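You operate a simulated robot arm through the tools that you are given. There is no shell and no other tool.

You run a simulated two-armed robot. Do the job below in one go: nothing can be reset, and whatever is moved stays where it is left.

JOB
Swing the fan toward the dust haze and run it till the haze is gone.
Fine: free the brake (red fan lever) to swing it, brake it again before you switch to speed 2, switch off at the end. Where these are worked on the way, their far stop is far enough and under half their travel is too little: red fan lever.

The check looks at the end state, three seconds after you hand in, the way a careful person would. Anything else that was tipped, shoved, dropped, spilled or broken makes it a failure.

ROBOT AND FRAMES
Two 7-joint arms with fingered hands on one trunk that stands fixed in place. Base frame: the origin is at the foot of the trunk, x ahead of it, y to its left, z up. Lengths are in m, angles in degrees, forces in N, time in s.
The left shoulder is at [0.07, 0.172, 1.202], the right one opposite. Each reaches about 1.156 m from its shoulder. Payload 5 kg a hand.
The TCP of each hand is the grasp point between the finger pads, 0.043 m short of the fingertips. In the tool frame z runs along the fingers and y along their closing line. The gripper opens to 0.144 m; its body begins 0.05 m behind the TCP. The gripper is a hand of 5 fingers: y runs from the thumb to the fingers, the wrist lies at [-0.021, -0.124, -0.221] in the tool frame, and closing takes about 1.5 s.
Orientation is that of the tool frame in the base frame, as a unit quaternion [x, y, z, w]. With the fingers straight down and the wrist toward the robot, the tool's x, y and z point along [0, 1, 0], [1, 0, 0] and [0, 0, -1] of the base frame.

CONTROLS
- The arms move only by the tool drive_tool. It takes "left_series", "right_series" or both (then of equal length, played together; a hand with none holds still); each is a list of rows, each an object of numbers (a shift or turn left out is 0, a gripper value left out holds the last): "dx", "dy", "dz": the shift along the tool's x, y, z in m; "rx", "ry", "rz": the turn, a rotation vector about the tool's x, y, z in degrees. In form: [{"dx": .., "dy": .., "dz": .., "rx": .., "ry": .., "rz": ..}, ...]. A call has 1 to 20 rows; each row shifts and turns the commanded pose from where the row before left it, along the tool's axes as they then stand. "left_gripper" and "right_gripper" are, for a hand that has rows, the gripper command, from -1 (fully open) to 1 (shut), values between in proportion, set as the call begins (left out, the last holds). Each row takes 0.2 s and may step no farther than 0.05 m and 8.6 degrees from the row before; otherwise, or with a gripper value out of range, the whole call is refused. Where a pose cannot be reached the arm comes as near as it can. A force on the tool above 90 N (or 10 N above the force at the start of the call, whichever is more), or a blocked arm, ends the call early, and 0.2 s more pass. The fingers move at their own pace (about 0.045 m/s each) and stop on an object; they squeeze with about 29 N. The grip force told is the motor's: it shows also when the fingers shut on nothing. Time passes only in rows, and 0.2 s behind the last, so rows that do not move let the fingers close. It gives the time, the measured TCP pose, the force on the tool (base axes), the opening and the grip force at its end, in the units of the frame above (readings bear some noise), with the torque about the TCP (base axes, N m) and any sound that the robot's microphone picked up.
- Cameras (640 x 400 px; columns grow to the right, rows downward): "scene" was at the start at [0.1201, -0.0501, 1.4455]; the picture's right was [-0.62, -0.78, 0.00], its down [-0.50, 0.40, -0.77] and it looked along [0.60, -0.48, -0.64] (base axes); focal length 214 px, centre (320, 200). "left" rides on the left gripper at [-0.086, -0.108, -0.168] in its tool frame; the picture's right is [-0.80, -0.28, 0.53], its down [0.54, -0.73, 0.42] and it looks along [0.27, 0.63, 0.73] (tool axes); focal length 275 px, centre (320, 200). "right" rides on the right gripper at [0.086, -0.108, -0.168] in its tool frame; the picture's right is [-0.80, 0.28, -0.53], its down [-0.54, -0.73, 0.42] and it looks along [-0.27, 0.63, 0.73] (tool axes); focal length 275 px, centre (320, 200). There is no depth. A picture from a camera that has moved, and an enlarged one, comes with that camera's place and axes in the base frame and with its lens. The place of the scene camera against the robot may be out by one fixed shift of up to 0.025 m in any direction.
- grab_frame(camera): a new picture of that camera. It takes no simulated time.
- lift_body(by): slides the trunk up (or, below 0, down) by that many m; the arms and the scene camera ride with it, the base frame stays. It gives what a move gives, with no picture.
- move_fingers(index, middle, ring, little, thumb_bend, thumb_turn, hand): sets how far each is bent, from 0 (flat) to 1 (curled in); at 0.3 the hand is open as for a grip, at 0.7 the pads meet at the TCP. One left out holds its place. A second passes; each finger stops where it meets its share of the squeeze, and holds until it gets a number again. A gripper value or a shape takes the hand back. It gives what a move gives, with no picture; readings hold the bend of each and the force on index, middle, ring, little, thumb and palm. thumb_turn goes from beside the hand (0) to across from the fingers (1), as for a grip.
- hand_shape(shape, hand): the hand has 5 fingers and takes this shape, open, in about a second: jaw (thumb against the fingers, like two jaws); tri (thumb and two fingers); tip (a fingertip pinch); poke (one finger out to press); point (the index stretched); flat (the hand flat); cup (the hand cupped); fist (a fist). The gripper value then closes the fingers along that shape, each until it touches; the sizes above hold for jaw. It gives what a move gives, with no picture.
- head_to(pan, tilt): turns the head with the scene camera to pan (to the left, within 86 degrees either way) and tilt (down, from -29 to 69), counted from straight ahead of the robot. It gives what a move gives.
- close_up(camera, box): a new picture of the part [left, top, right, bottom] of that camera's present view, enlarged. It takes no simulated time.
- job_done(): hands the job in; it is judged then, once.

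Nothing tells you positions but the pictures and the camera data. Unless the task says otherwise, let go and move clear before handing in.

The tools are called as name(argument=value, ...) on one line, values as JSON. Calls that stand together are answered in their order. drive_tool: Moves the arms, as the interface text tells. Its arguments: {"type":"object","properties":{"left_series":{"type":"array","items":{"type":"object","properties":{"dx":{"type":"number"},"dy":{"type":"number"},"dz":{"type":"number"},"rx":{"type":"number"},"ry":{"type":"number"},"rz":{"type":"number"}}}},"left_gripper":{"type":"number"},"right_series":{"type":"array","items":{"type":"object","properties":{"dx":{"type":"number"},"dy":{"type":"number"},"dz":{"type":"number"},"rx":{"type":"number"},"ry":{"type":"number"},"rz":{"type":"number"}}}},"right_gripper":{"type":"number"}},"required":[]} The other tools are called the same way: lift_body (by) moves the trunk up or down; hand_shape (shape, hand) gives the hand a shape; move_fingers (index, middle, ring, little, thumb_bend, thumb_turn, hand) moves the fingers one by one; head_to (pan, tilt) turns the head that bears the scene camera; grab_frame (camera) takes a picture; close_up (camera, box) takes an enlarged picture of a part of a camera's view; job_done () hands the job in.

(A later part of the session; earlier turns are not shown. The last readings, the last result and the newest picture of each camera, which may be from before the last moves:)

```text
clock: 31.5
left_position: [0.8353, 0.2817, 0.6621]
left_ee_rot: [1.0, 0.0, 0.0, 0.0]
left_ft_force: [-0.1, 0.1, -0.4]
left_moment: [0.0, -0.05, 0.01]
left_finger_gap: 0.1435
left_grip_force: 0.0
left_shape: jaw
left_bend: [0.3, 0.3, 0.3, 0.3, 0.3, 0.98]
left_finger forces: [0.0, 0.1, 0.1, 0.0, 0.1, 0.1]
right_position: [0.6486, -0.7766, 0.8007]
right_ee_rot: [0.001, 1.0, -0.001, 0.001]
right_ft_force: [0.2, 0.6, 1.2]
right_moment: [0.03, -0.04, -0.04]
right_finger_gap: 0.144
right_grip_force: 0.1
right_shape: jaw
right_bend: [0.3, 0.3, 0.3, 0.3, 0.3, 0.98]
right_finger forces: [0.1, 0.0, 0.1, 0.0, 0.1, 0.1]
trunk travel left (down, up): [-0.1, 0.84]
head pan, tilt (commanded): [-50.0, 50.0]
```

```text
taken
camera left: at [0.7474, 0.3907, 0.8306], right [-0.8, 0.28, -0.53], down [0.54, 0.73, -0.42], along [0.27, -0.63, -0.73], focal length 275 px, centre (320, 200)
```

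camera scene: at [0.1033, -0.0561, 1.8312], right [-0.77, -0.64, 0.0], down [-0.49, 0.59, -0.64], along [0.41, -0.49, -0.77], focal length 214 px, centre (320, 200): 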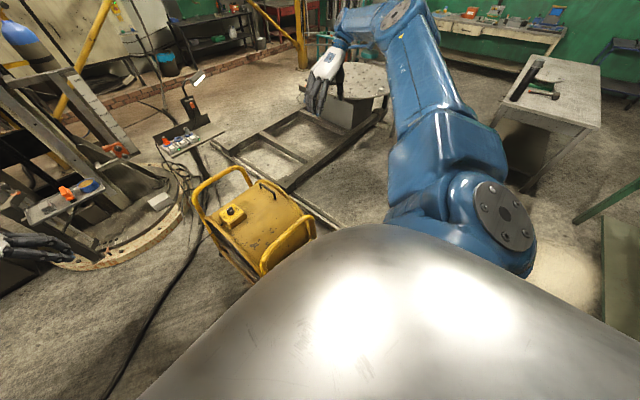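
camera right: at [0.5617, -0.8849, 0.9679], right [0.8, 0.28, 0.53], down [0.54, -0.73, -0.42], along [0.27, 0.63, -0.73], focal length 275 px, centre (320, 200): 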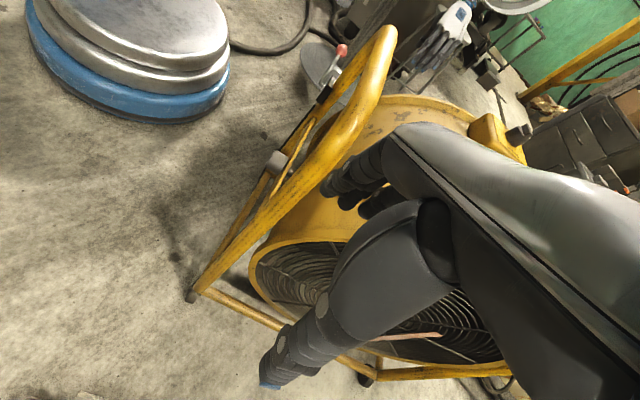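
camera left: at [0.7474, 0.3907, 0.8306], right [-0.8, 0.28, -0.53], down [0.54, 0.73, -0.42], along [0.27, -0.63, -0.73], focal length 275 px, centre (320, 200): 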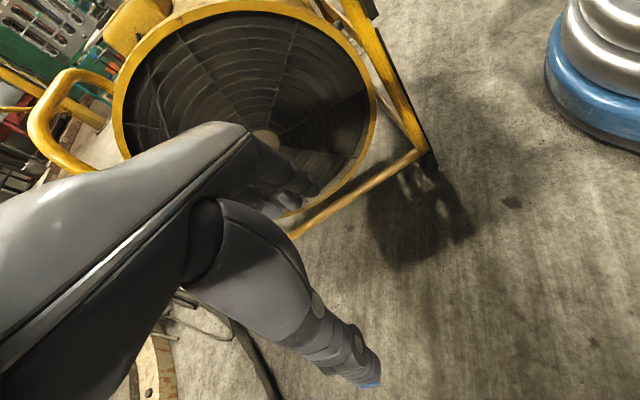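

On the −y face I notice a small pinkish strip on the guard – maybe a ribbon or tell-tale at the outlet. I zoom in on it.

close_up(camera="right", box=[360, 300, 520, 400])

close_up(camera="right", box=[180, 200, 360, 330])

close_up(camera="left", box=[100, 0, 400, 220])

```text
4.00 times, centred on (440, 350) of right
camera zoom: at [0.5617, -0.8849, 0.9679], right [0.8, 0.28, 0.53], down [0.54, -0.73, -0.42], along [0.27, 0.63, -0.73], focal length 1101 px, centre (-160, -400)
```

zoom: 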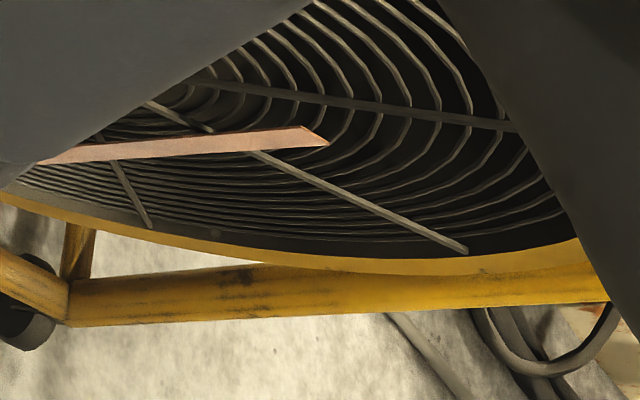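

```text
3.08 times, centred on (270, 265) of right
camera zoom: at [0.5617, -0.8849, 0.9679], right [0.8, 0.28, 0.53], down [0.54, -0.73, -0.42], along [0.27, 0.63, -0.73], focal length 847 px, centre (474, 0)
```

zoom: 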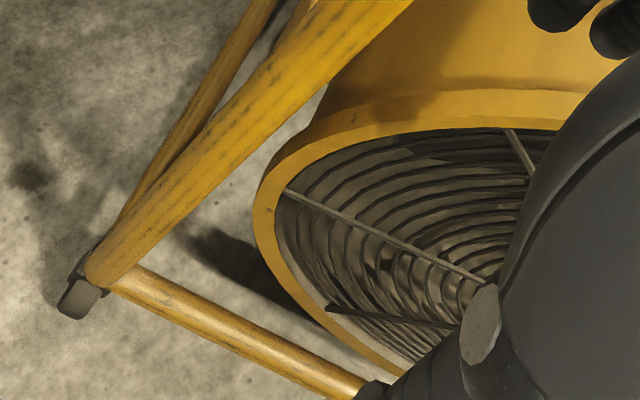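

```text
1.82 times, centred on (250, 110) of left
camera zoom: at [0.7474, 0.3907, 0.8306], right [-0.8, 0.28, -0.53], down [0.54, 0.73, -0.42], along [0.27, -0.63, -0.73], focal length 500 px, centre (447, 364)
```

zoom: 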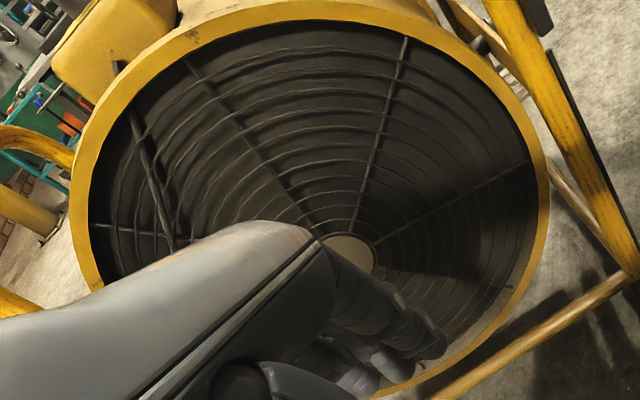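

A pink tell-tale ribbon hangs on the −y guard, so the −y face is the outlet; the cart must swing about 64° clockwise (seen from above), near hoop going toward +y. Next I study the lever and its surroundings from the lowered head.

head_to(pan=-15, tilt=50)

grab_frame(camera="scene")

close_up(camera="scene", box=[280, 200, 400, 320])

```text
clock: 32.5
left_position: [0.8342, 0.2808, 0.6628]
left_ee_rot: [1.0, 0.0, -0.001, -0.001]
left_ft_force: [0.6, -0.8, -0.3]
left_moment: [0.03, 0.0, 0.0]
left_finger_gap: 0.1438
left_grip_force: 0.0
left_shape: jaw
left_bend: [0.3, 0.3, 0.3, 0.3, 0.3, 0.98]
left_finger forces: [0.1, 0.1, 0.0, 0.0, 0.1, 0.0]
right_position: [0.6478, -0.7765, 0.8003]
right_ee_rot: [0.001, 1.0, -0.001, 0.0]
right_ft_force: [0.5, -0.1, 0.4]
right_moment: [0.01, 0.02, 0.01]
right_finger_gap: 0.1442
right_grip_force: 0.1
right_shape: jaw
right_bend: [0.3, 0.3, 0.3, 0.3, 0.3, 0.98]
right_finger forces: [0.0, 0.0, 0.1, 0.1, 0.1, 0.1]
trunk travel left (down, up): [-0.1, 0.84]
head pan, tilt (commanded): [-15.0, 50.0]
```

```text
taken
camera scene: at [0.128, -0.017, 1.2312], right [-0.26, -0.97, 0.0], down [-0.74, 0.2, -0.64], along [0.62, -0.17, -0.77], focal length 214 px, centre (320, 200)
```

scene: 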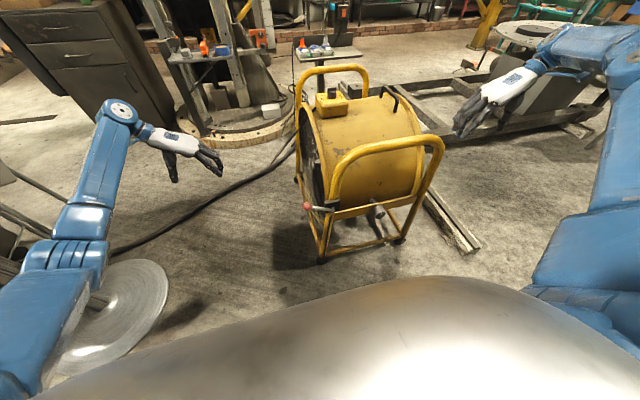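

```text
3.33 times, centred on (340, 260) of scene
camera zoom: at [0.128, -0.017, 1.2312], right [-0.26, -0.97, 0.0], down [-0.74, 0.2, -0.64], along [0.62, -0.17, -0.77], focal length 715 px, centre (253, 0)
```

zoom: 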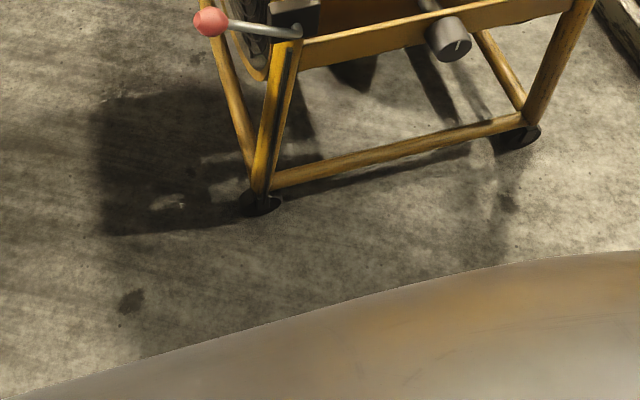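

close_up(camera="scene", box=[290, 160, 380, 230])

close_up(camera="scene", box=[280, 60, 460, 270])

```text
5.71 times, centred on (335, 195) of scene
camera zoom: at [0.128, -0.017, 1.2312], right [-0.26, -0.97, 0.0], down [-0.74, 0.2, -0.64], along [0.62, -0.17, -0.77], focal length 1226 px, centre (234, 229)
```

zoom: 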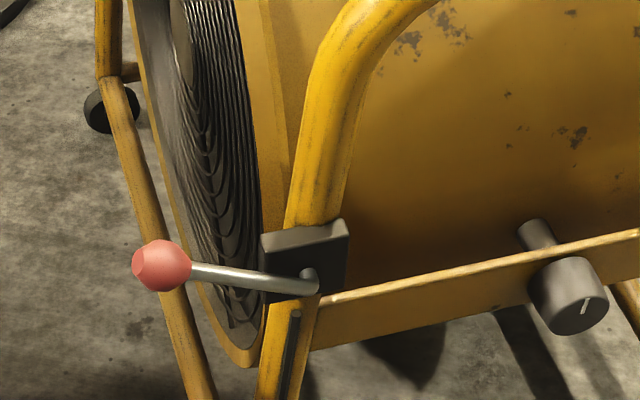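

```text
1.90 times, centred on (370, 165) of scene
camera zoom: at [0.128, -0.017, 1.2312], right [-0.26, -0.97, 0.0], down [-0.74, 0.2, -0.64], along [0.62, -0.17, -0.77], focal length 408 px, centre (225, 267)
```

zoom: 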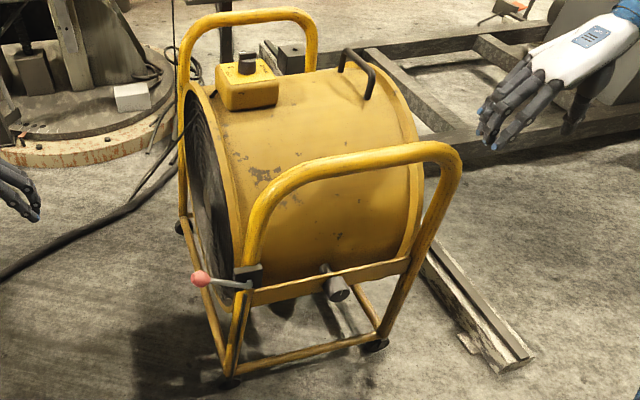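

The lever pivots about an x-axis at roughly [0.60, −0.20, 0.57] with its ball at [0.595, −0.10, 0.627], sitting about 28° above horizontal. I bring the left hand above the ball with fingers down, closing along x.

drive_tool(left_series=[{"rz": -8.2, "dz": -0.04}, {"rz": -8.2, "dz": -0.04}, {"rz": -8.2, "dz": -0.04}, {"rz": -8.2, "dz": -0.04}, {"rz": -8.2, "dz": -0.04}, {"rz": -8.2, "dz": -0.04}, {"rz": -8.2, "dz": -0.04}, {"rz": -8.2}, {"rz": -8.2}, {"rz": -8.2}, {"rz": -8.0}])

drive_tool(left_series=[{"dx": -0.0361, "dy": -0.0243}, {"dx": -0.0361, "dy": -0.0243}, {"dx": -0.0361, "dy": -0.0243}, {"dx": -0.0361, "dy": -0.0243}, {"dx": -0.0361, "dy": -0.0243}, {"dx": -0.0361, "dy": -0.0243}, {"dx": -0.0361, "dy": -0.0243}, {"dx": -0.0361, "dy": -0.0243}, {"dx": -0.0361, "dy": -0.0243}, {"dx": -0.0361, "dy": -0.0243}])

grab_frame(camera="left")

grab_frame(camera="scene")

```text
clock: 34.9
left_position: [0.8361, 0.2804, 0.9431]
left_ee_rot: [0.706, 0.708, 0.0, 0.0]
left_ft_force: [-1.0, 0.1, 0.1]
left_moment: [0.03, 0.03, 0.01]
left_finger_gap: 0.1438
left_grip_force: 0.1
left_shape: jaw
left_bend: [0.3, 0.3, 0.3, 0.3, 0.3, 0.98]
left_finger forces: [0.0, 0.1, 0.0, 0.1, 0.1, 0.0]
right_position: [0.6479, -0.7764, 0.8003]
right_ee_rot: [0.001, 1.0, -0.001, 0.001]
right_ft_force: [0.4, -0.7, 0.0]
right_moment: [-0.02, 0.03, -0.04]
right_finger_gap: 0.1441
right_grip_force: 0.0
right_shape: jaw
right_bend: [0.3, 0.3, 0.3, 0.3, 0.3, 0.98]
right_finger forces: [0.0, 0.0, 0.0, 0.1, 0.1, 0.1]
trunk travel left (down, up): [-0.1, 0.84]
head pan, tilt (commanded): [-15.0, 50.0]
```

```text
clock: 37.1
left_position: [0.5919, -0.0807, 0.9434]
left_ee_rot: [0.707, 0.707, 0.0, -0.001]
left_ft_force: [1.3, 0.1, 0.9]
left_moment: [0.02, -0.03, 0.0]
left_finger_gap: 0.1438
left_grip_force: 0.0
left_shape: jaw
left_bend: [0.3, 0.3, 0.3, 0.3, 0.3, 0.97]
left_finger forces: [0.0, 0.0, 0.0, 0.1, 0.1, 0.1]
right_position: [0.6466, -0.7776, 0.7989]
right_ee_rot: [0.0, 1.0, 0.0, 0.001]
right_ft_force: [-1.2, -0.5, -0.6]
right_moment: [0.03, -0.01, -0.04]
right_finger_gap: 0.1441
right_grip_force: 0.1
right_shape: jaw
right_bend: [0.3, 0.3, 0.3, 0.3, 0.3, 0.98]
right_finger forces: [0.0, 0.1, 0.0, 0.0, 0.0, 0.0]
trunk travel left (down, up): [-0.1, 0.84]
head pan, tilt (commanded): [-15.0, 50.0]
```

```text
taken
camera left: at [0.4815, -0.1666, 1.1104], right [-0.28, -0.8, -0.54], down [-0.73, 0.54, -0.42], along [0.63, 0.27, -0.73], focal length 275 px, centre (320, 200)
```

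left: 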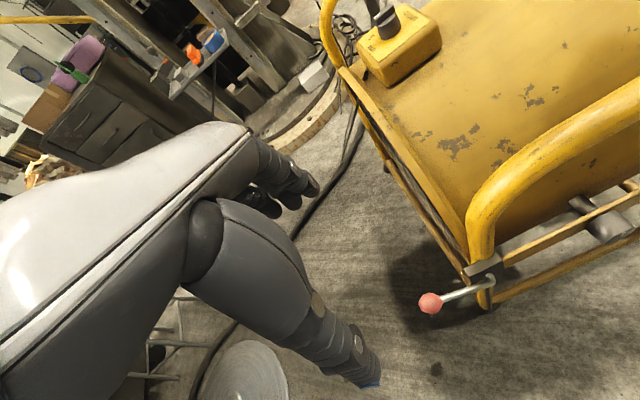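

```text
taken
camera scene: at [0.1274, -0.0183, 1.2312], right [-0.26, -0.97, 0.0], down [-0.74, 0.2, -0.64], along [0.62, -0.17, -0.77], focal length 214 px, centre (320, 200)
```

scene: 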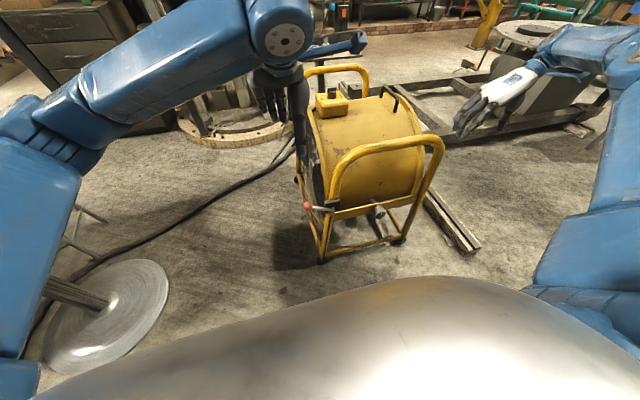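

The ball is right below the hand (≈[0.588, −0.10, 0.627]). I descend in two stages, checking with the camera.

drive_tool(left_series=[{"dz": 0.04}, {"dz": 0.04}, {"dz": 0.04}, {"dz": 0.04}, {"dz": 0.04}, {"dz": 0.03}])

grab_frame(camera="left")

grab_frame(camera="scene")

```text
clock: 38.5
left_position: [0.5921, -0.0792, 0.7129]
left_ee_rot: [0.707, 0.708, 0.0, 0.0]
left_ft_force: [-0.3, 0.1, 0.1]
left_moment: [-0.01, -0.01, 0.03]
left_finger_gap: 0.1437
left_grip_force: 0.0
left_shape: jaw
left_bend: [0.3, 0.3, 0.3, 0.3, 0.3, 0.97]
left_finger forces: [0.1, 0.0, 0.0, 0.0, 0.0, 0.0]
right_position: [0.6478, -0.7766, 0.8012]
right_ee_rot: [0.001, 1.0, -0.001, 0.0]
right_ft_force: [0.2, -0.3, 0.3]
right_moment: [0.02, -0.01, 0.01]
right_finger_gap: 0.1438
right_grip_force: 0.0
right_shape: jaw
right_bend: [0.3, 0.3, 0.3, 0.3, 0.3, 0.98]
right_finger forces: [0.0, 0.0, 0.1, 0.0, 0.1, 0.1]
trunk travel left (down, up): [-0.1, 0.84]
head pan, tilt (commanded): [-15.0, 50.0]
```

```text
taken
camera left: at [0.4816, -0.1651, 0.8803], right [-0.28, -0.8, -0.53], down [-0.73, 0.54, -0.42], along [0.63, 0.27, -0.73], focal length 275 px, centre (320, 200)
```

left: 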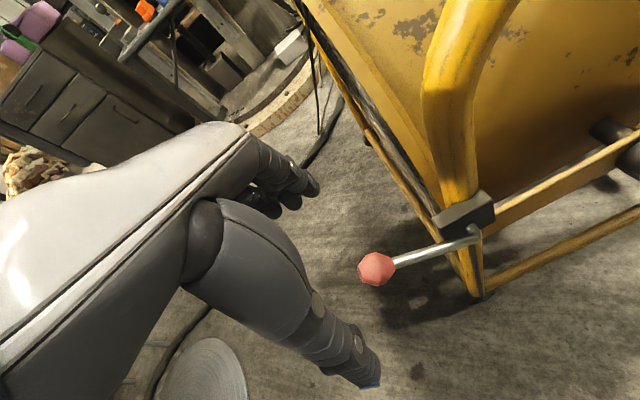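

```text
taken
camera scene: at [0.1281, -0.0169, 1.2313], right [-0.26, -0.97, 0.0], down [-0.74, 0.2, -0.64], along [0.62, -0.17, -0.77], focal length 214 px, centre (320, 200)
```

scene: 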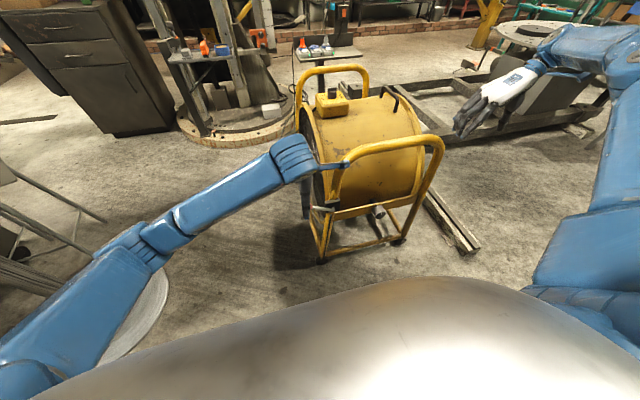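

Ball confirmed at [0.587, −0.10, 0.627]. I lower the hand so the ball is between thumb and fingers, then close on it.

drive_tool(left_series=[{"dx": -0.004, "dy": -0.002, "dz": 0.03}, {"dx": -0.003, "dy": -0.002, "dz": 0.03}, {"dx": -0.003, "dz": 0.025}])

grab_frame(camera="left")

```text
clock: 39.3
left_position: [0.5878, -0.089, 0.6273]
left_ee_rot: [0.707, 0.707, 0.001, -0.001]
left_ft_force: [0.0, 0.0, 1.2]
left_moment: [0.03, 0.02, 0.05]
left_finger_gap: 0.1438
left_grip_force: 0.0
left_shape: jaw
left_bend: [0.3, 0.3, 0.3, 0.3, 0.3, 0.97]
left_finger forces: [0.0, 0.0, 0.0, 0.0, 0.0, 0.1]
right_position: [0.6471, -0.7763, 0.8002]
right_ee_rot: [0.001, 1.0, -0.001, -0.001]
right_ft_force: [0.7, 0.4, 0.4]
right_moment: [0.0, 0.04, 0.01]
right_finger_gap: 0.1441
right_grip_force: 0.0
right_shape: jaw
right_bend: [0.3, 0.3, 0.3, 0.3, 0.3, 0.98]
right_finger forces: [0.1, 0.0, 0.0, 0.0, 0.1, 0.0]
trunk travel left (down, up): [-0.1, 0.84]
head pan, tilt (commanded): [-15.0, 50.0]
```

```text
taken
camera left: at [0.478, -0.1751, 0.7947], right [-0.28, -0.8, -0.53], down [-0.73, 0.54, -0.42], along [0.63, 0.27, -0.73], focal length 275 px, centre (320, 200)
```

left: 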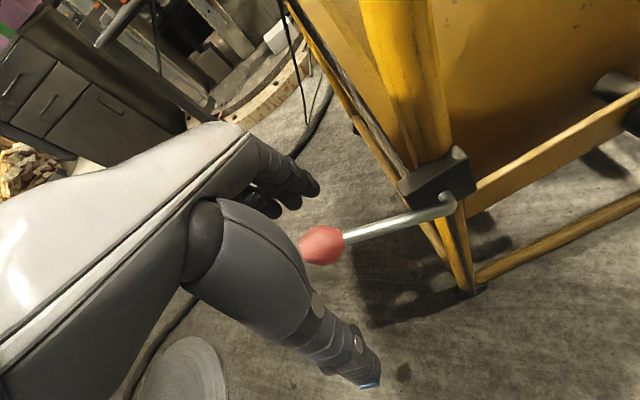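

The ball sits between thumb and fingers, so I close the left hand on it.

drive_tool(left_series=[{}, {}, {}, {}, {}, {}, {}, {}, {}], left_gripper=1)

grab_frame(camera="left")

```text
clock: 41.3
left_position: [0.5862, -0.0895, 0.6276]
left_ee_rot: [0.708, 0.706, 0.0, -0.001]
left_ft_force: [-6.2, -1.6, -2.0]
left_moment: [0.01, 0.0, 0.03]
left_finger_gap: 0.0054
left_grip_force: 22.2
left_shape: jaw
left_bend: [0.72, 0.7, 0.7, 0.7, 0.73, 1.0]
left_finger forces: [9.3, 0.1, 0.0, 0.1, 17.8, 0.0]
right_position: [0.6479, -0.776, 0.8005]
right_ee_rot: [0.001, 1.0, -0.001, 0.001]
right_ft_force: [-1.4, -0.1, 0.4]
right_moment: [-0.03, 0.03, -0.06]
right_finger_gap: 0.144
right_grip_force: 0.0
right_shape: jaw
right_bend: [0.3, 0.3, 0.3, 0.3, 0.3, 0.98]
right_finger forces: [0.0, 0.0, 0.0, 0.0, 0.0, 0.0]
trunk travel left (down, up): [-0.1, 0.84]
head pan, tilt (commanded): [-15.0, 50.0]
```

```text
taken
camera left: at [0.4769, -0.1755, 0.7944], right [-0.29, -0.8, -0.53], down [-0.73, 0.54, -0.42], along [0.63, 0.27, -0.73], focal length 275 px, centre (320, 200)
```

left: 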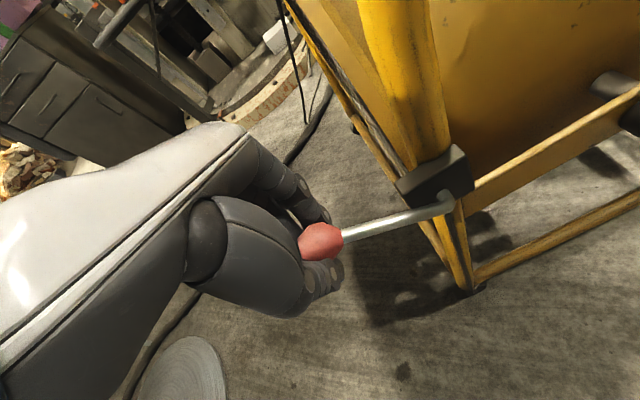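

The fingers closed nearly fully; I check the grip in a close-up.

close_up(camera="left", box=[220, 130, 420, 330])

close_up(camera="scene", box=[270, 140, 370, 240])

```text
2.00 times, centred on (320, 230) of left
camera zoom: at [0.4769, -0.1755, 0.7944], right [-0.29, -0.8, -0.53], down [-0.73, 0.54, -0.42], along [0.63, 0.27, -0.73], focal length 551 px, centre (320, 140)
```

zoom: 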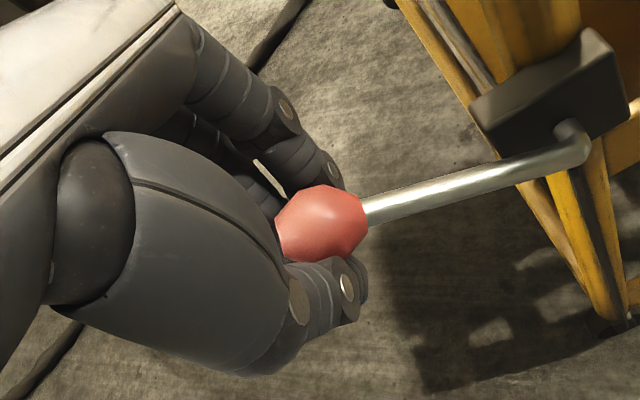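

```text
4.00 times, centred on (320, 190) of scene
camera zoom: at [0.1278, -0.0171, 1.2312], right [-0.26, -0.97, 0.0], down [-0.74, 0.2, -0.64], along [0.62, -0.17, -0.77], focal length 858 px, centre (320, 240)
```

zoom: 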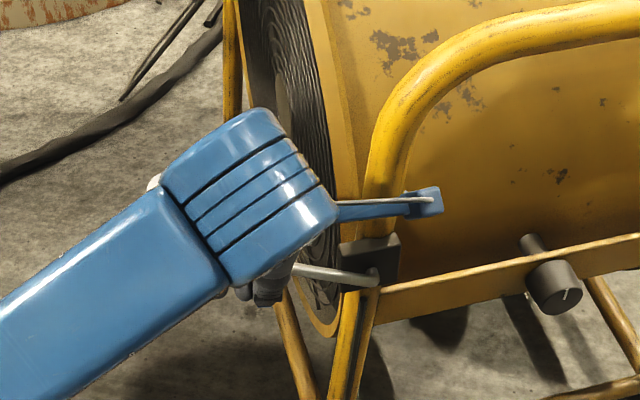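

The ball is trapped between index and thumb. I test the lever gently: first a small move downward along its arc.

drive_tool(left_series=[{"dx": 0.004, "dz": 0.01}, {"dx": 0.003, "dz": 0.01}])

close_up(camera="left", box=[220, 130, 480, 330])

```text
clock: 41.9
left_position: [0.5884, -0.0817, 0.6067]
left_ee_rot: [0.706, 0.708, 0.0, -0.001]
left_ft_force: [-0.8, -0.4, 0.5]
left_moment: [-0.01, 0.04, 0.0]
left_finger_gap: 0.0087
left_grip_force: 28.8
left_shape: jaw
left_bend: [0.73, 0.7, 0.7, 0.7, 0.77, 1.0]
left_finger forces: [0.0, 0.1, 0.0, 0.1, 0.7, 0.0]
right_position: [0.6472, -0.7761, 0.7996]
right_ee_rot: [0.001, 1.0, -0.001, 0.0]
right_ft_force: [-0.6, -0.4, 0.5]
right_moment: [-0.03, 0.04, 0.0]
right_finger_gap: 0.1441
right_grip_force: 0.0
right_shape: jaw
right_bend: [0.3, 0.3, 0.3, 0.3, 0.3, 0.98]
right_finger forces: [0.0, 0.0, 0.1, 0.0, 0.0, 0.0]
trunk travel left (down, up): [-0.1, 0.84]
head pan, tilt (commanded): [-15.0, 50.0]
```

```text
2.00 times, centred on (350, 230) of left
camera zoom: at [0.4782, -0.1677, 0.775], right [-0.28, -0.8, -0.53], down [-0.73, 0.54, -0.42], along [0.63, 0.27, -0.73], focal length 551 px, centre (260, 140)
```

zoom: 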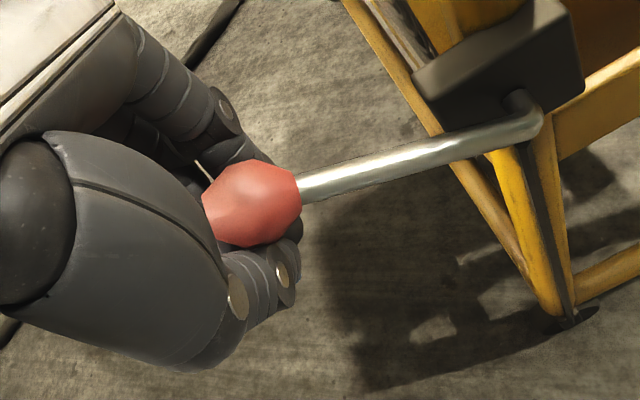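

The hand slid off and the lever stayed put, so the grip was too shallow. I open partly, shift 0.028 toward −y so the ball is centred on the pads, and close again.

drive_tool(left_series=[{}, {}, {}, {}, {}], left_gripper=-0.4)

drive_tool(left_series=[{"dx": -0.01, "dz": -0.005}, {"dx": -0.01, "dz": -0.004}, {"dx": -0.008, "dz": -0.003}])

close_up(camera="left", box=[220, 130, 480, 330])

```text
clock: 43.1
left_position: [0.5872, -0.0825, 0.6075]
left_ee_rot: [0.708, 0.707, 0.0, -0.001]
left_ft_force: [0.7, 0.2, -0.5]
left_moment: [0.01, -0.01, 0.01]
left_finger_gap: 0.1007
left_grip_force: 0.1
left_shape: jaw
left_bend: [0.27, 0.37, 0.35, 0.35, 0.6, 0.99]
left_finger forces: [0.0, 0.0, 0.0, 0.0, 0.0, 0.1]
right_position: [0.6488, -0.7769, 0.8008]
right_ee_rot: [0.001, 1.0, 0.0, 0.0]
right_ft_force: [-0.3, 0.4, -0.5]
right_moment: [0.0, -0.01, -0.01]
right_finger_gap: 0.1441
right_grip_force: 0.1
right_shape: jaw
right_bend: [0.3, 0.3, 0.3, 0.3, 0.3, 0.98]
right_finger forces: [0.1, 0.0, 0.1, 0.0, 0.1, 0.0]
trunk travel left (down, up): [-0.1, 0.84]
head pan, tilt (commanded): [-15.0, 50.0]
```

```text
clock: 43.9
left_position: [0.5873, -0.1107, 0.6197]
left_ee_rot: [0.707, 0.707, 0.0, 0.0]
left_ft_force: [1.0, -0.3, 0.7]
left_moment: [0.01, -0.01, 0.0]
left_finger_gap: 0.1009
left_grip_force: 0.0
left_shape: jaw
left_bend: [0.27, 0.37, 0.35, 0.35, 0.6, 0.99]
left_finger forces: [0.0, 0.1, 0.0, 0.1, 0.0, 0.0]
right_position: [0.6484, -0.7766, 0.8012]
right_ee_rot: [0.0, 1.0, -0.002, 0.001]
right_ft_force: [-0.3, 0.2, -0.2]
right_moment: [-0.01, 0.02, 0.0]
right_finger_gap: 0.144
right_grip_force: 0.2
right_shape: jaw
right_bend: [0.3, 0.3, 0.3, 0.3, 0.3, 0.98]
right_finger forces: [0.1, 0.0, 0.0, 0.1, 0.1, 0.0]
trunk travel left (down, up): [-0.1, 0.84]
head pan, tilt (commanded): [-15.0, 50.0]
```

```text
2.00 times, centred on (350, 230) of left
camera zoom: at [0.478, -0.1964, 0.7873], right [-0.28, -0.8, -0.53], down [-0.73, 0.54, -0.42], along [0.63, 0.27, -0.73], focal length 551 px, centre (260, 140)
```

zoom: 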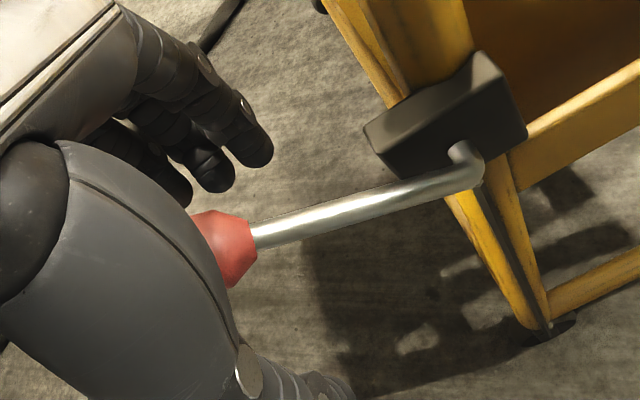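

Now the ball is right in the jaw, near the thumb. I close again.

drive_tool(left_series=[{}, {}, {}, {}, {}, {}, {}, {}], left_gripper=1)

close_up(camera="left", box=[220, 130, 480, 330])

```text
clock: 45.7
left_position: [0.5864, -0.1099, 0.6183]
left_ee_rot: [0.707, 0.707, -0.001, 0.0]
left_ft_force: [-4.8, 0.2, -2.3]
left_moment: [0.05, -0.07, 0.1]
left_finger_gap: 0.0002
left_grip_force: 28.5
left_shape: jaw
left_bend: [0.7, 0.7, 0.7, 0.7, 0.73, 1.0]
left_finger forces: [0.1, 0.7, 0.0, 0.1, 5.8, 0.0]
right_position: [0.6465, -0.7773, 0.8002]
right_ee_rot: [0.001, 1.0, -0.001, 0.001]
right_ft_force: [-0.4, -0.3, -0.2]
right_moment: [-0.03, 0.01, 0.0]
right_finger_gap: 0.1441
right_grip_force: 0.1
right_shape: jaw
right_bend: [0.3, 0.3, 0.3, 0.3, 0.3, 0.98]
right_finger forces: [0.0, 0.1, 0.0, 0.0, 0.1, 0.0]
trunk travel left (down, up): [-0.1, 0.84]
head pan, tilt (commanded): [-15.0, 50.0]
```

```text
2.00 times, centred on (350, 230) of left
camera zoom: at [0.4775, -0.1964, 0.7868], right [-0.29, -0.8, -0.53], down [-0.73, 0.54, -0.42], along [0.63, 0.27, -0.73], focal length 551 px, centre (260, 140)
```

zoom: 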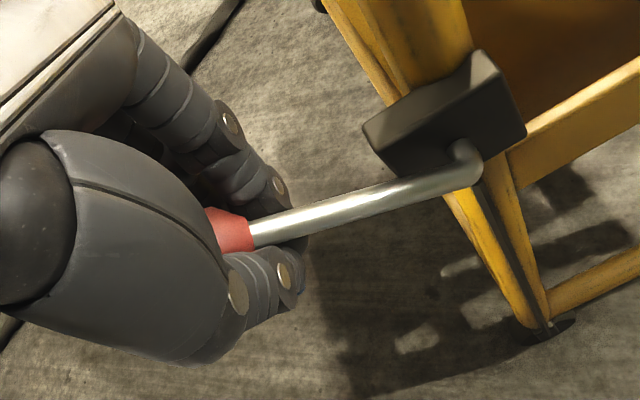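

The ball is caged in the curled fingers now. I test the upward direction gently.

drive_tool(left_series=[{"dx": -0.006, "dz": -0.01}, {"dx": -0.007, "dz": -0.01}])

close_up(camera="left", box=[220, 130, 480, 330])

```text
clock: 46.3
left_position: [0.5868, -0.1239, 0.6385]
left_ee_rot: [0.707, 0.707, -0.001, -0.002]
left_ft_force: [-9.1, -4.0, -12.1]
left_moment: [0.49, -0.04, 0.34]
left_finger_gap: 0.0
left_grip_force: 29.0
left_shape: jaw
left_bend: [0.7, 0.7, 0.7, 0.7, 0.73, 1.0]
left_finger forces: [22.8, 0.5, 0.0, 0.1, 17.8, 0.1]
right_position: [0.6481, -0.7775, 0.7992]
right_ee_rot: [0.0, 1.0, 0.0, -0.001]
right_ft_force: [-0.7, 0.2, -0.5]
right_moment: [0.0, -0.04, -0.02]
right_finger_gap: 0.1441
right_grip_force: 0.0
right_shape: jaw
right_bend: [0.3, 0.3, 0.3, 0.3, 0.3, 0.98]
right_finger forces: [0.0, 0.1, 0.0, 0.0, 0.1, 0.0]
trunk travel left (down, up): [-0.1, 0.84]
head pan, tilt (commanded): [-15.0, 50.0]
```

```text
2.00 times, centred on (350, 230) of left
camera zoom: at [0.4776, -0.2096, 0.8062], right [-0.29, -0.8, -0.53], down [-0.73, 0.54, -0.42], along [0.62, 0.27, -0.73], focal length 551 px, centre (260, 140)
```

zoom: 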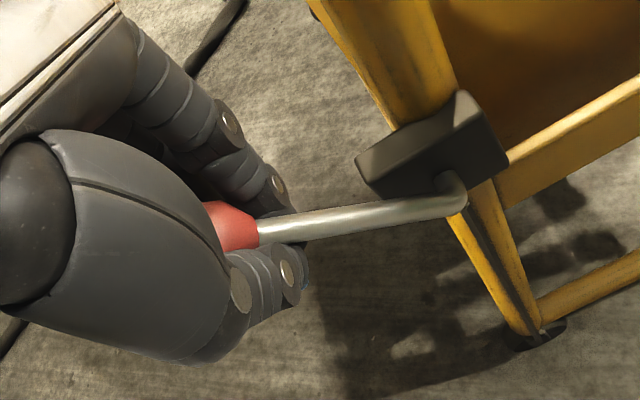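

The lever does move upward (ball followed the hand, resisting about 12 N). I continue along the arc in small steps, watching forces.

drive_tool(left_series=[{"dx": -0.005, "dz": -0.009}, {"dx": -0.007, "dz": -0.009}])

grab_frame(camera="left")

close_up(camera="scene", box=[270, 130, 390, 240])

```text
clock: 46.9
left_position: [0.5855, -0.137, 0.6536]
left_ee_rot: [0.708, 0.706, -0.001, -0.005]
left_ft_force: [-15.9, -13.6, -37.6]
left_moment: [1.03, -0.16, 0.43]
left_finger_gap: 0.0
left_grip_force: 29.6
left_shape: jaw
left_bend: [0.7, 0.7, 0.7, 0.7, 0.73, 0.99]
left_finger forces: [18.0, 0.0, 0.0, 0.0, 49.9, 0.0]
right_position: [0.6481, -0.7784, 0.7976]
right_ee_rot: [0.001, 1.0, 0.0, 0.0]
right_ft_force: [-0.2, 0.6, -1.1]
right_moment: [-0.02, -0.01, -0.01]
right_finger_gap: 0.1438
right_grip_force: 0.2
right_shape: jaw
right_bend: [0.3, 0.3, 0.3, 0.3, 0.3, 0.98]
right_finger forces: [0.1, 0.0, 0.1, 0.1, 0.0, 0.0]
trunk travel left (down, up): [-0.1, 0.84]
head pan, tilt (commanded): [-15.0, 50.0]
```

```text
taken
camera left: at [0.478, -0.2227, 0.8217], right [-0.29, -0.79, -0.54], down [-0.73, 0.55, -0.42], along [0.62, 0.27, -0.74], focal length 275 px, centre (320, 200)
```

left: 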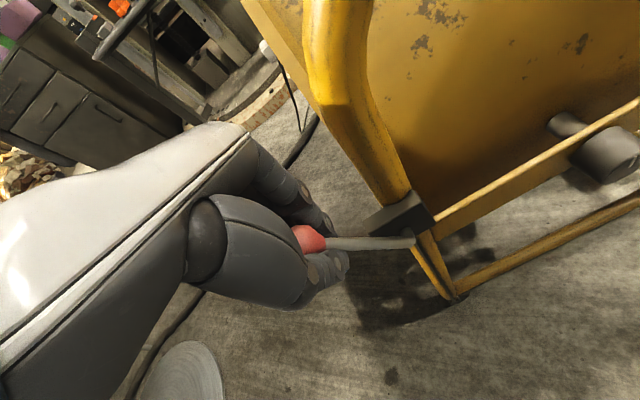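

```text
3.64 times, centred on (330, 185) of scene
camera zoom: at [0.1294, -0.019, 1.2305], right [-0.26, -0.97, 0.0], down [-0.74, 0.2, -0.64], along [0.62, -0.17, -0.77], focal length 780 px, centre (284, 254)
```

zoom: 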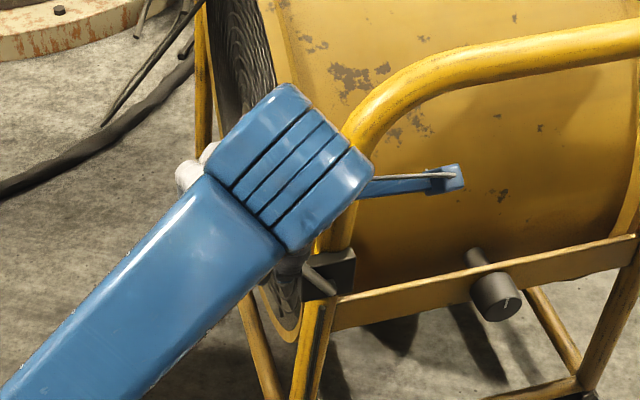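

The lever is now at about 50°, with the load rising to ~38 N, partly radial. I adapt the direction to the tangent and take another small step.

drive_tool(left_series=[{"dx": -0.007, "dz": -0.003}, {"dx": -0.006, "dz": -0.004}])

grab_frame(camera="left")

```text
clock: 47.5
left_position: [0.5913, -0.1458, 0.6656]
left_ee_rot: [0.705, 0.709, 0.001, 0.0]
left_ft_force: [2.2, 4.8, -15.5]
left_moment: [1.15, -0.12, 0.11]
left_finger_gap: 0.0
left_grip_force: 29.0
left_shape: jaw
left_bend: [0.68, 0.7, 0.7, 0.7, 0.74, 1.0]
left_finger forces: [43.1, 0.1, 0.0, 0.0, 21.9, 0.1]
right_position: [0.6507, -0.7759, 0.7986]
right_ee_rot: [0.0, 1.0, -0.001, 0.0]
right_ft_force: [-0.2, -0.1, -0.4]
right_moment: [-0.05, 0.0, 0.0]
right_finger_gap: 0.1442
right_grip_force: 0.0
right_shape: jaw
right_bend: [0.3, 0.3, 0.3, 0.3, 0.3, 0.98]
right_finger forces: [0.0, 0.1, 0.1, 0.1, 0.0, 0.0]
trunk travel left (down, up): [-0.1, 0.84]
head pan, tilt (commanded): [-15.0, 50.0]
```

```text
taken
camera left: at [0.4814, -0.2322, 0.8326], right [-0.28, -0.8, -0.54], down [-0.73, 0.54, -0.42], along [0.63, 0.27, -0.73], focal length 275 px, centre (320, 200)
```

left: 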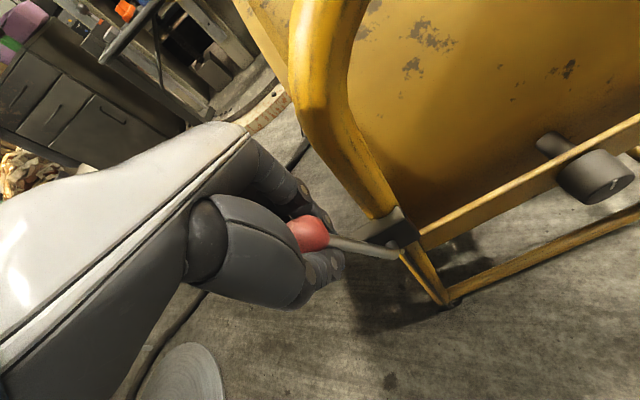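

The lever has moved to roughly 65–70° and follows well. I keep going along the tangent, now mostly toward −y.

drive_tool(left_series=[{"dx": -0.008, "dz": -0.003}, {"dx": -0.008, "dz": -0.002}])

grab_frame(camera="left")

```text
clock: 48.1
left_position: [0.5889, -0.1634, 0.6701]
left_ee_rot: [0.707, 0.708, 0.0, 0.0]
left_ft_force: [5.9, 2.0, -9.9]
left_moment: [0.64, 0.01, 0.06]
left_finger_gap: 0.0005
left_grip_force: 28.5
left_shape: jaw
left_bend: [0.68, 0.7, 0.7, 0.7, 0.75, 1.0]
left_finger forces: [32.4, 0.0, 0.1, 0.0, 12.3, 0.0]
right_position: [0.6482, -0.7759, 0.7998]
right_ee_rot: [0.001, 1.0, -0.001, -0.001]
right_ft_force: [-0.4, -0.4, 0.0]
right_moment: [-0.01, -0.01, -0.01]
right_finger_gap: 0.144
right_grip_force: 0.1
right_shape: jaw
right_bend: [0.3, 0.3, 0.3, 0.3, 0.3, 0.98]
right_finger forces: [0.0, 0.0, 0.0, 0.0, 0.1, 0.1]
trunk travel left (down, up): [-0.1, 0.84]
head pan, tilt (commanded): [-15.0, 50.0]
```

```text
taken
camera left: at [0.4791, -0.2503, 0.8375], right [-0.28, -0.8, -0.53], down [-0.73, 0.54, -0.42], along [0.63, 0.27, -0.73], focal length 275 px, centre (320, 200)
```

left: 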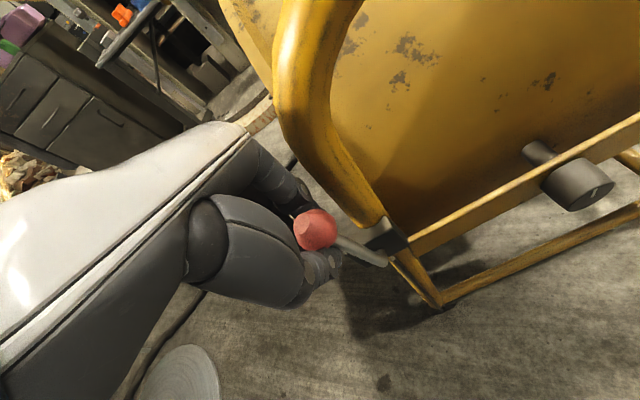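

The lever is near vertical and the ball now leads the fingers on the −y side; pushing on toward −y to find the stop.

drive_tool(left_series=[{"dx": -0.008, "dz": 0.0}, {"dx": -0.008, "dz": 0.001}])

grab_frame(camera="left")

close_up(camera="left", box=[230, 130, 450, 310])

```text
clock: 48.7
left_position: [0.5869, -0.1799, 0.6698]
left_ee_rot: [0.707, 0.707, -0.001, 0.0]
left_ft_force: [-11.6, 11.6, 4.1]
left_moment: [0.05, 0.04, -0.09]
left_finger_gap: 0.0
left_grip_force: 29.3
left_shape: jaw
left_bend: [0.69, 0.7, 0.7, 0.7, 0.75, 1.0]
left_finger forces: [1.4, 0.1, 0.0, 0.0, 10.6, 0.1]
right_position: [0.6471, -0.7759, 0.8027]
right_ee_rot: [0.0, 1.0, -0.001, 0.001]
right_ft_force: [0.1, 0.1, 0.7]
right_moment: [0.02, 0.01, 0.05]
right_finger_gap: 0.1438
right_grip_force: 0.1
right_shape: jaw
right_bend: [0.3, 0.3, 0.3, 0.3, 0.3, 0.98]
right_finger forces: [0.0, 0.0, 0.0, 0.0, 0.1, 0.0]
trunk travel left (down, up): [-0.1, 0.84]
head pan, tilt (commanded): [-15.0, 50.0]
```

```text
taken
camera left: at [0.4764, -0.2654, 0.8374], right [-0.28, -0.8, -0.53], down [-0.73, 0.54, -0.42], along [0.63, 0.27, -0.73], focal length 275 px, centre (320, 200)
```

left: 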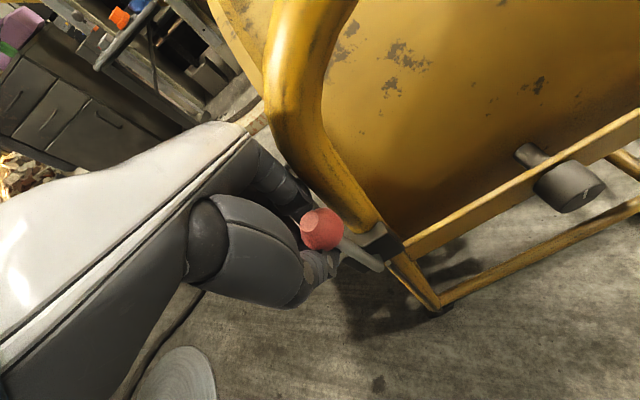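

```text
2.22 times, centred on (340, 220) of left
camera zoom: at [0.4764, -0.2654, 0.8374], right [-0.28, -0.8, -0.53], down [-0.73, 0.54, -0.42], along [0.63, 0.27, -0.73], focal length 612 px, centre (276, 156)
```

zoom: 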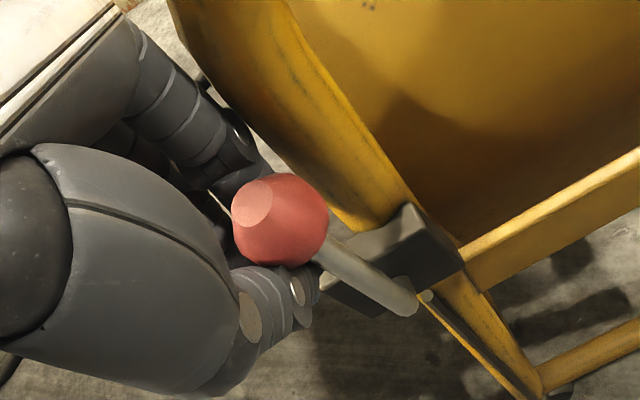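

The lever is about vertical and still moving. I back off slightly in −x (to stay clear of the post) and push on toward −y.

drive_tool(left_series=[{"dx": -0.006, "dy": -0.005}, {"dx": -0.008, "dy": 0.0, "dz": 0.003}])

close_up(camera="left", box=[230, 130, 450, 310])

```text
clock: 49.3
left_position: [0.5804, -0.1958, 0.6677]
left_ee_rot: [0.708, 0.706, 0.0, 0.0]
left_ft_force: [-14.3, 11.5, 6.0]
left_moment: [0.02, -0.08, -0.16]
left_finger_gap: 0.0006
left_grip_force: 29.0
left_shape: jaw
left_bend: [0.7, 0.7, 0.7, 0.7, 0.75, 1.0]
left_finger forces: [0.0, 0.0, 0.0, 0.0, 13.8, 0.0]
right_position: [0.6465, -0.777, 0.8023]
right_ee_rot: [0.001, 1.0, -0.001, 0.001]
right_ft_force: [0.1, -0.7, -0.3]
right_moment: [-0.01, -0.01, 0.01]
right_finger_gap: 0.1439
right_grip_force: 0.1
right_shape: jaw
right_bend: [0.3, 0.3, 0.3, 0.3, 0.3, 0.98]
right_finger forces: [0.0, 0.1, 0.0, 0.0, 0.0, 0.0]
trunk travel left (down, up): [-0.1, 0.84]
head pan, tilt (commanded): [-15.0, 50.0]
```

```text
2.22 times, centred on (340, 220) of left
camera zoom: at [0.4708, -0.2799, 0.8343], right [-0.28, -0.8, -0.53], down [-0.72, 0.54, -0.42], along [0.63, 0.27, -0.73], focal length 612 px, centre (276, 156)
```

zoom: 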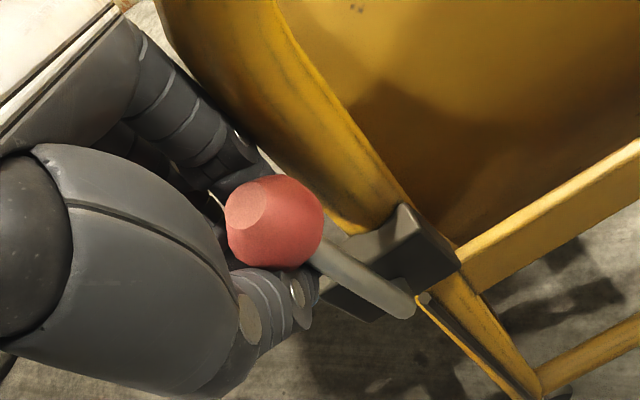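

The block seems to have moved along with the hand – the lever has apparently reached its stop and the cart itself is starting to turn, the wrong way. I stop pushing and check.

grab_frame(camera="scene")

close_up(camera="scene", box=[270, 50, 470, 270])

```text
taken
camera scene: at [0.1262, -0.0162, 1.2315], right [-0.26, -0.97, 0.0], down [-0.74, 0.2, -0.64], along [0.62, -0.17, -0.77], focal length 214 px, centre (320, 200)
```

scene: 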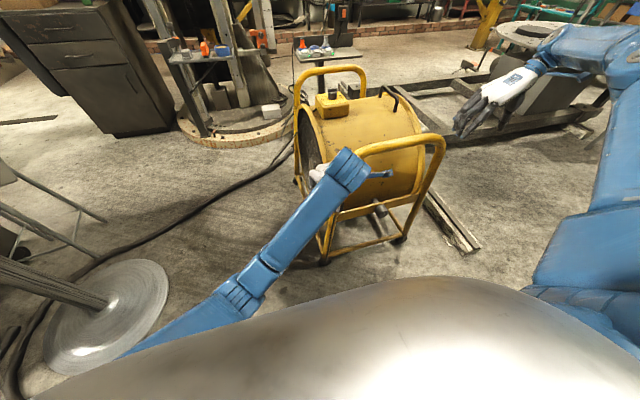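

```text
1.82 times, centred on (370, 160) of scene
camera zoom: at [0.1262, -0.0162, 1.2315], right [-0.26, -0.97, 0.0], down [-0.74, 0.2, -0.64], along [0.62, -0.17, -0.77], focal length 390 px, centre (229, 273)
```

zoom: 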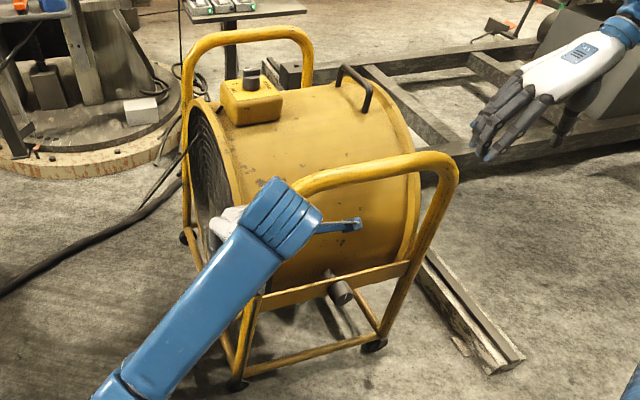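

The brake is free: the cart has already turned 2–3° the wrong way, so the lever is past its release point. I withdraw the left hand (first +y, then up and back) and form a fist with the right hand to push the cart clockwise.

drive_tool(left_series=[{"dx": 0.02}, {"dx": 0.03}, {"dx": 0.03}, {"dz": -0.04}, {"dz": -0.04}, {"dz": -0.04}, {"dz": -0.04}, {"dz": -0.04}, {"dx": 0.03, "dy": -0.02, "dz": -0.03}, {"dx": 0.03, "dy": -0.02, "dz": -0.03}, {"dx": 0.03, "dy": -0.02}, {"dx": 0.03, "dy": -0.02}, {"dx": 0.03}, {"dx": 0.03}, {"dx": 0.03}])

hand_shape(hand="right", shape="fist")

grab_frame(camera="right")

grab_frame(camera="scene")

```text
clock: 50.6
left_position: [0.6197, -0.0054, 0.7001]
left_ee_rot: [0.67, 0.736, 0.082, -0.061]
left_ft_force: [0.2, 0.1, 1.5]
left_moment: [-0.01, -0.03, 0.0]
left_finger_gap: 0.0
left_grip_force: 29.0
left_shape: jaw
left_bend: [0.69, 0.7, 0.7, 0.7, 0.75, 1.0]
left_finger forces: [0.0, 0.0, 0.1, 0.1, 0.0, 0.0]
left hand out of reach, approached as far as the arm can: row 6
right_position: [0.6504, -0.7744, 0.8007]
right_ee_rot: [-0.001, 1.0, 0.0, 0.001]
right_ft_force: [-0.4, -0.1, -0.1]
right_moment: [-0.02, -0.02, 0.0]
right_finger_gap: 0.1438
right_grip_force: 0.0
right_shape: jaw
right_bend: [0.3, 0.3, 0.3, 0.3, 0.3, 0.98]
right_finger forces: [0.0, 0.0, 0.0, 0.0, 0.0, 0.0]
trunk travel left (down, up): [-0.1, 0.84]
head pan, tilt (commanded): [-15.0, 50.0]
stopped in row 6 (left hand): the arm was blocked; the commanded pose is now the measured one
```

```text
clock: 51.5
left_position: [0.6184, -0.0064, 0.6994]
left_ee_rot: [0.67, 0.735, 0.082, -0.062]
left_ft_force: [0.1, 0.0, -0.2]
left_moment: [-0.02, 0.01, 0.01]
left_finger_gap: 0.0
left_grip_force: 29.6
left_shape: jaw
left_bend: [0.69, 0.7, 0.7, 0.7, 0.75, 1.0]
left_finger forces: [0.1, 0.0, 0.0, 0.1, 0.0, 0.0]
right_position: [0.6482, -0.7758, 0.8]
right_ee_rot: [0.0, 1.0, -0.001, 0.001]
right_ft_force: [-0.7, 0.2, -0.2]
right_moment: [-0.01, -0.03, 0.01]
right_finger_gap: 0.0
right_grip_force: 0.1
right_shape: fist
right_bend: [1.0, 1.0, 1.0, 1.0, 0.85, 0.85]
right_finger forces: [0.0, 0.0, 0.1, 0.0, 0.0, 0.0]
trunk travel left (down, up): [-0.1, 0.84]
head pan, tilt (commanded): [-15.0, 50.0]
```

```text
taken
camera right: at [0.5632, -0.8837, 0.9677], right [0.8, 0.29, 0.53], down [0.54, -0.73, -0.42], along [0.27, 0.63, -0.73], focal length 275 px, centre (320, 200)
```

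right: 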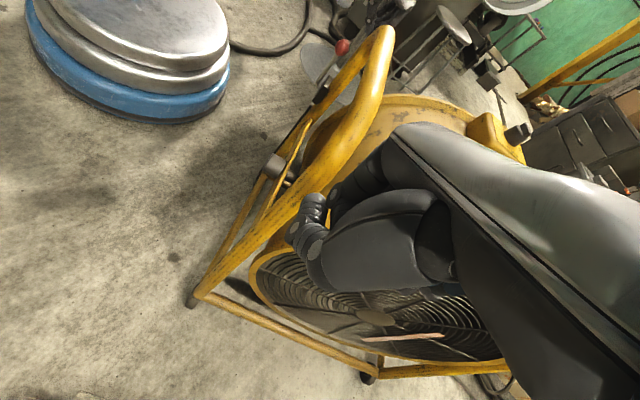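

```text
taken
camera scene: at [0.1279, -0.0171, 1.2312], right [-0.26, -0.97, 0.0], down [-0.74, 0.2, -0.64], along [0.62, -0.17, -0.77], focal length 214 px, centre (320, 200)
```

scene: 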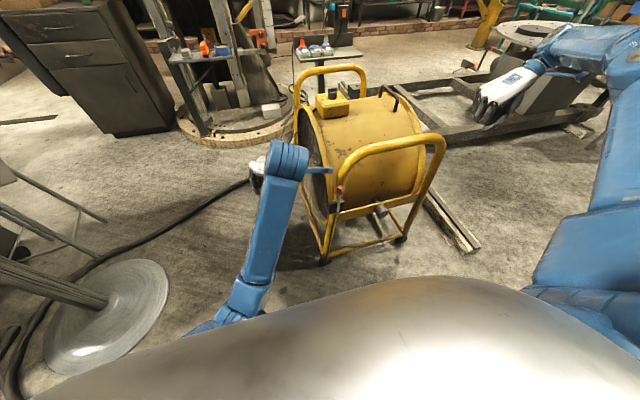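

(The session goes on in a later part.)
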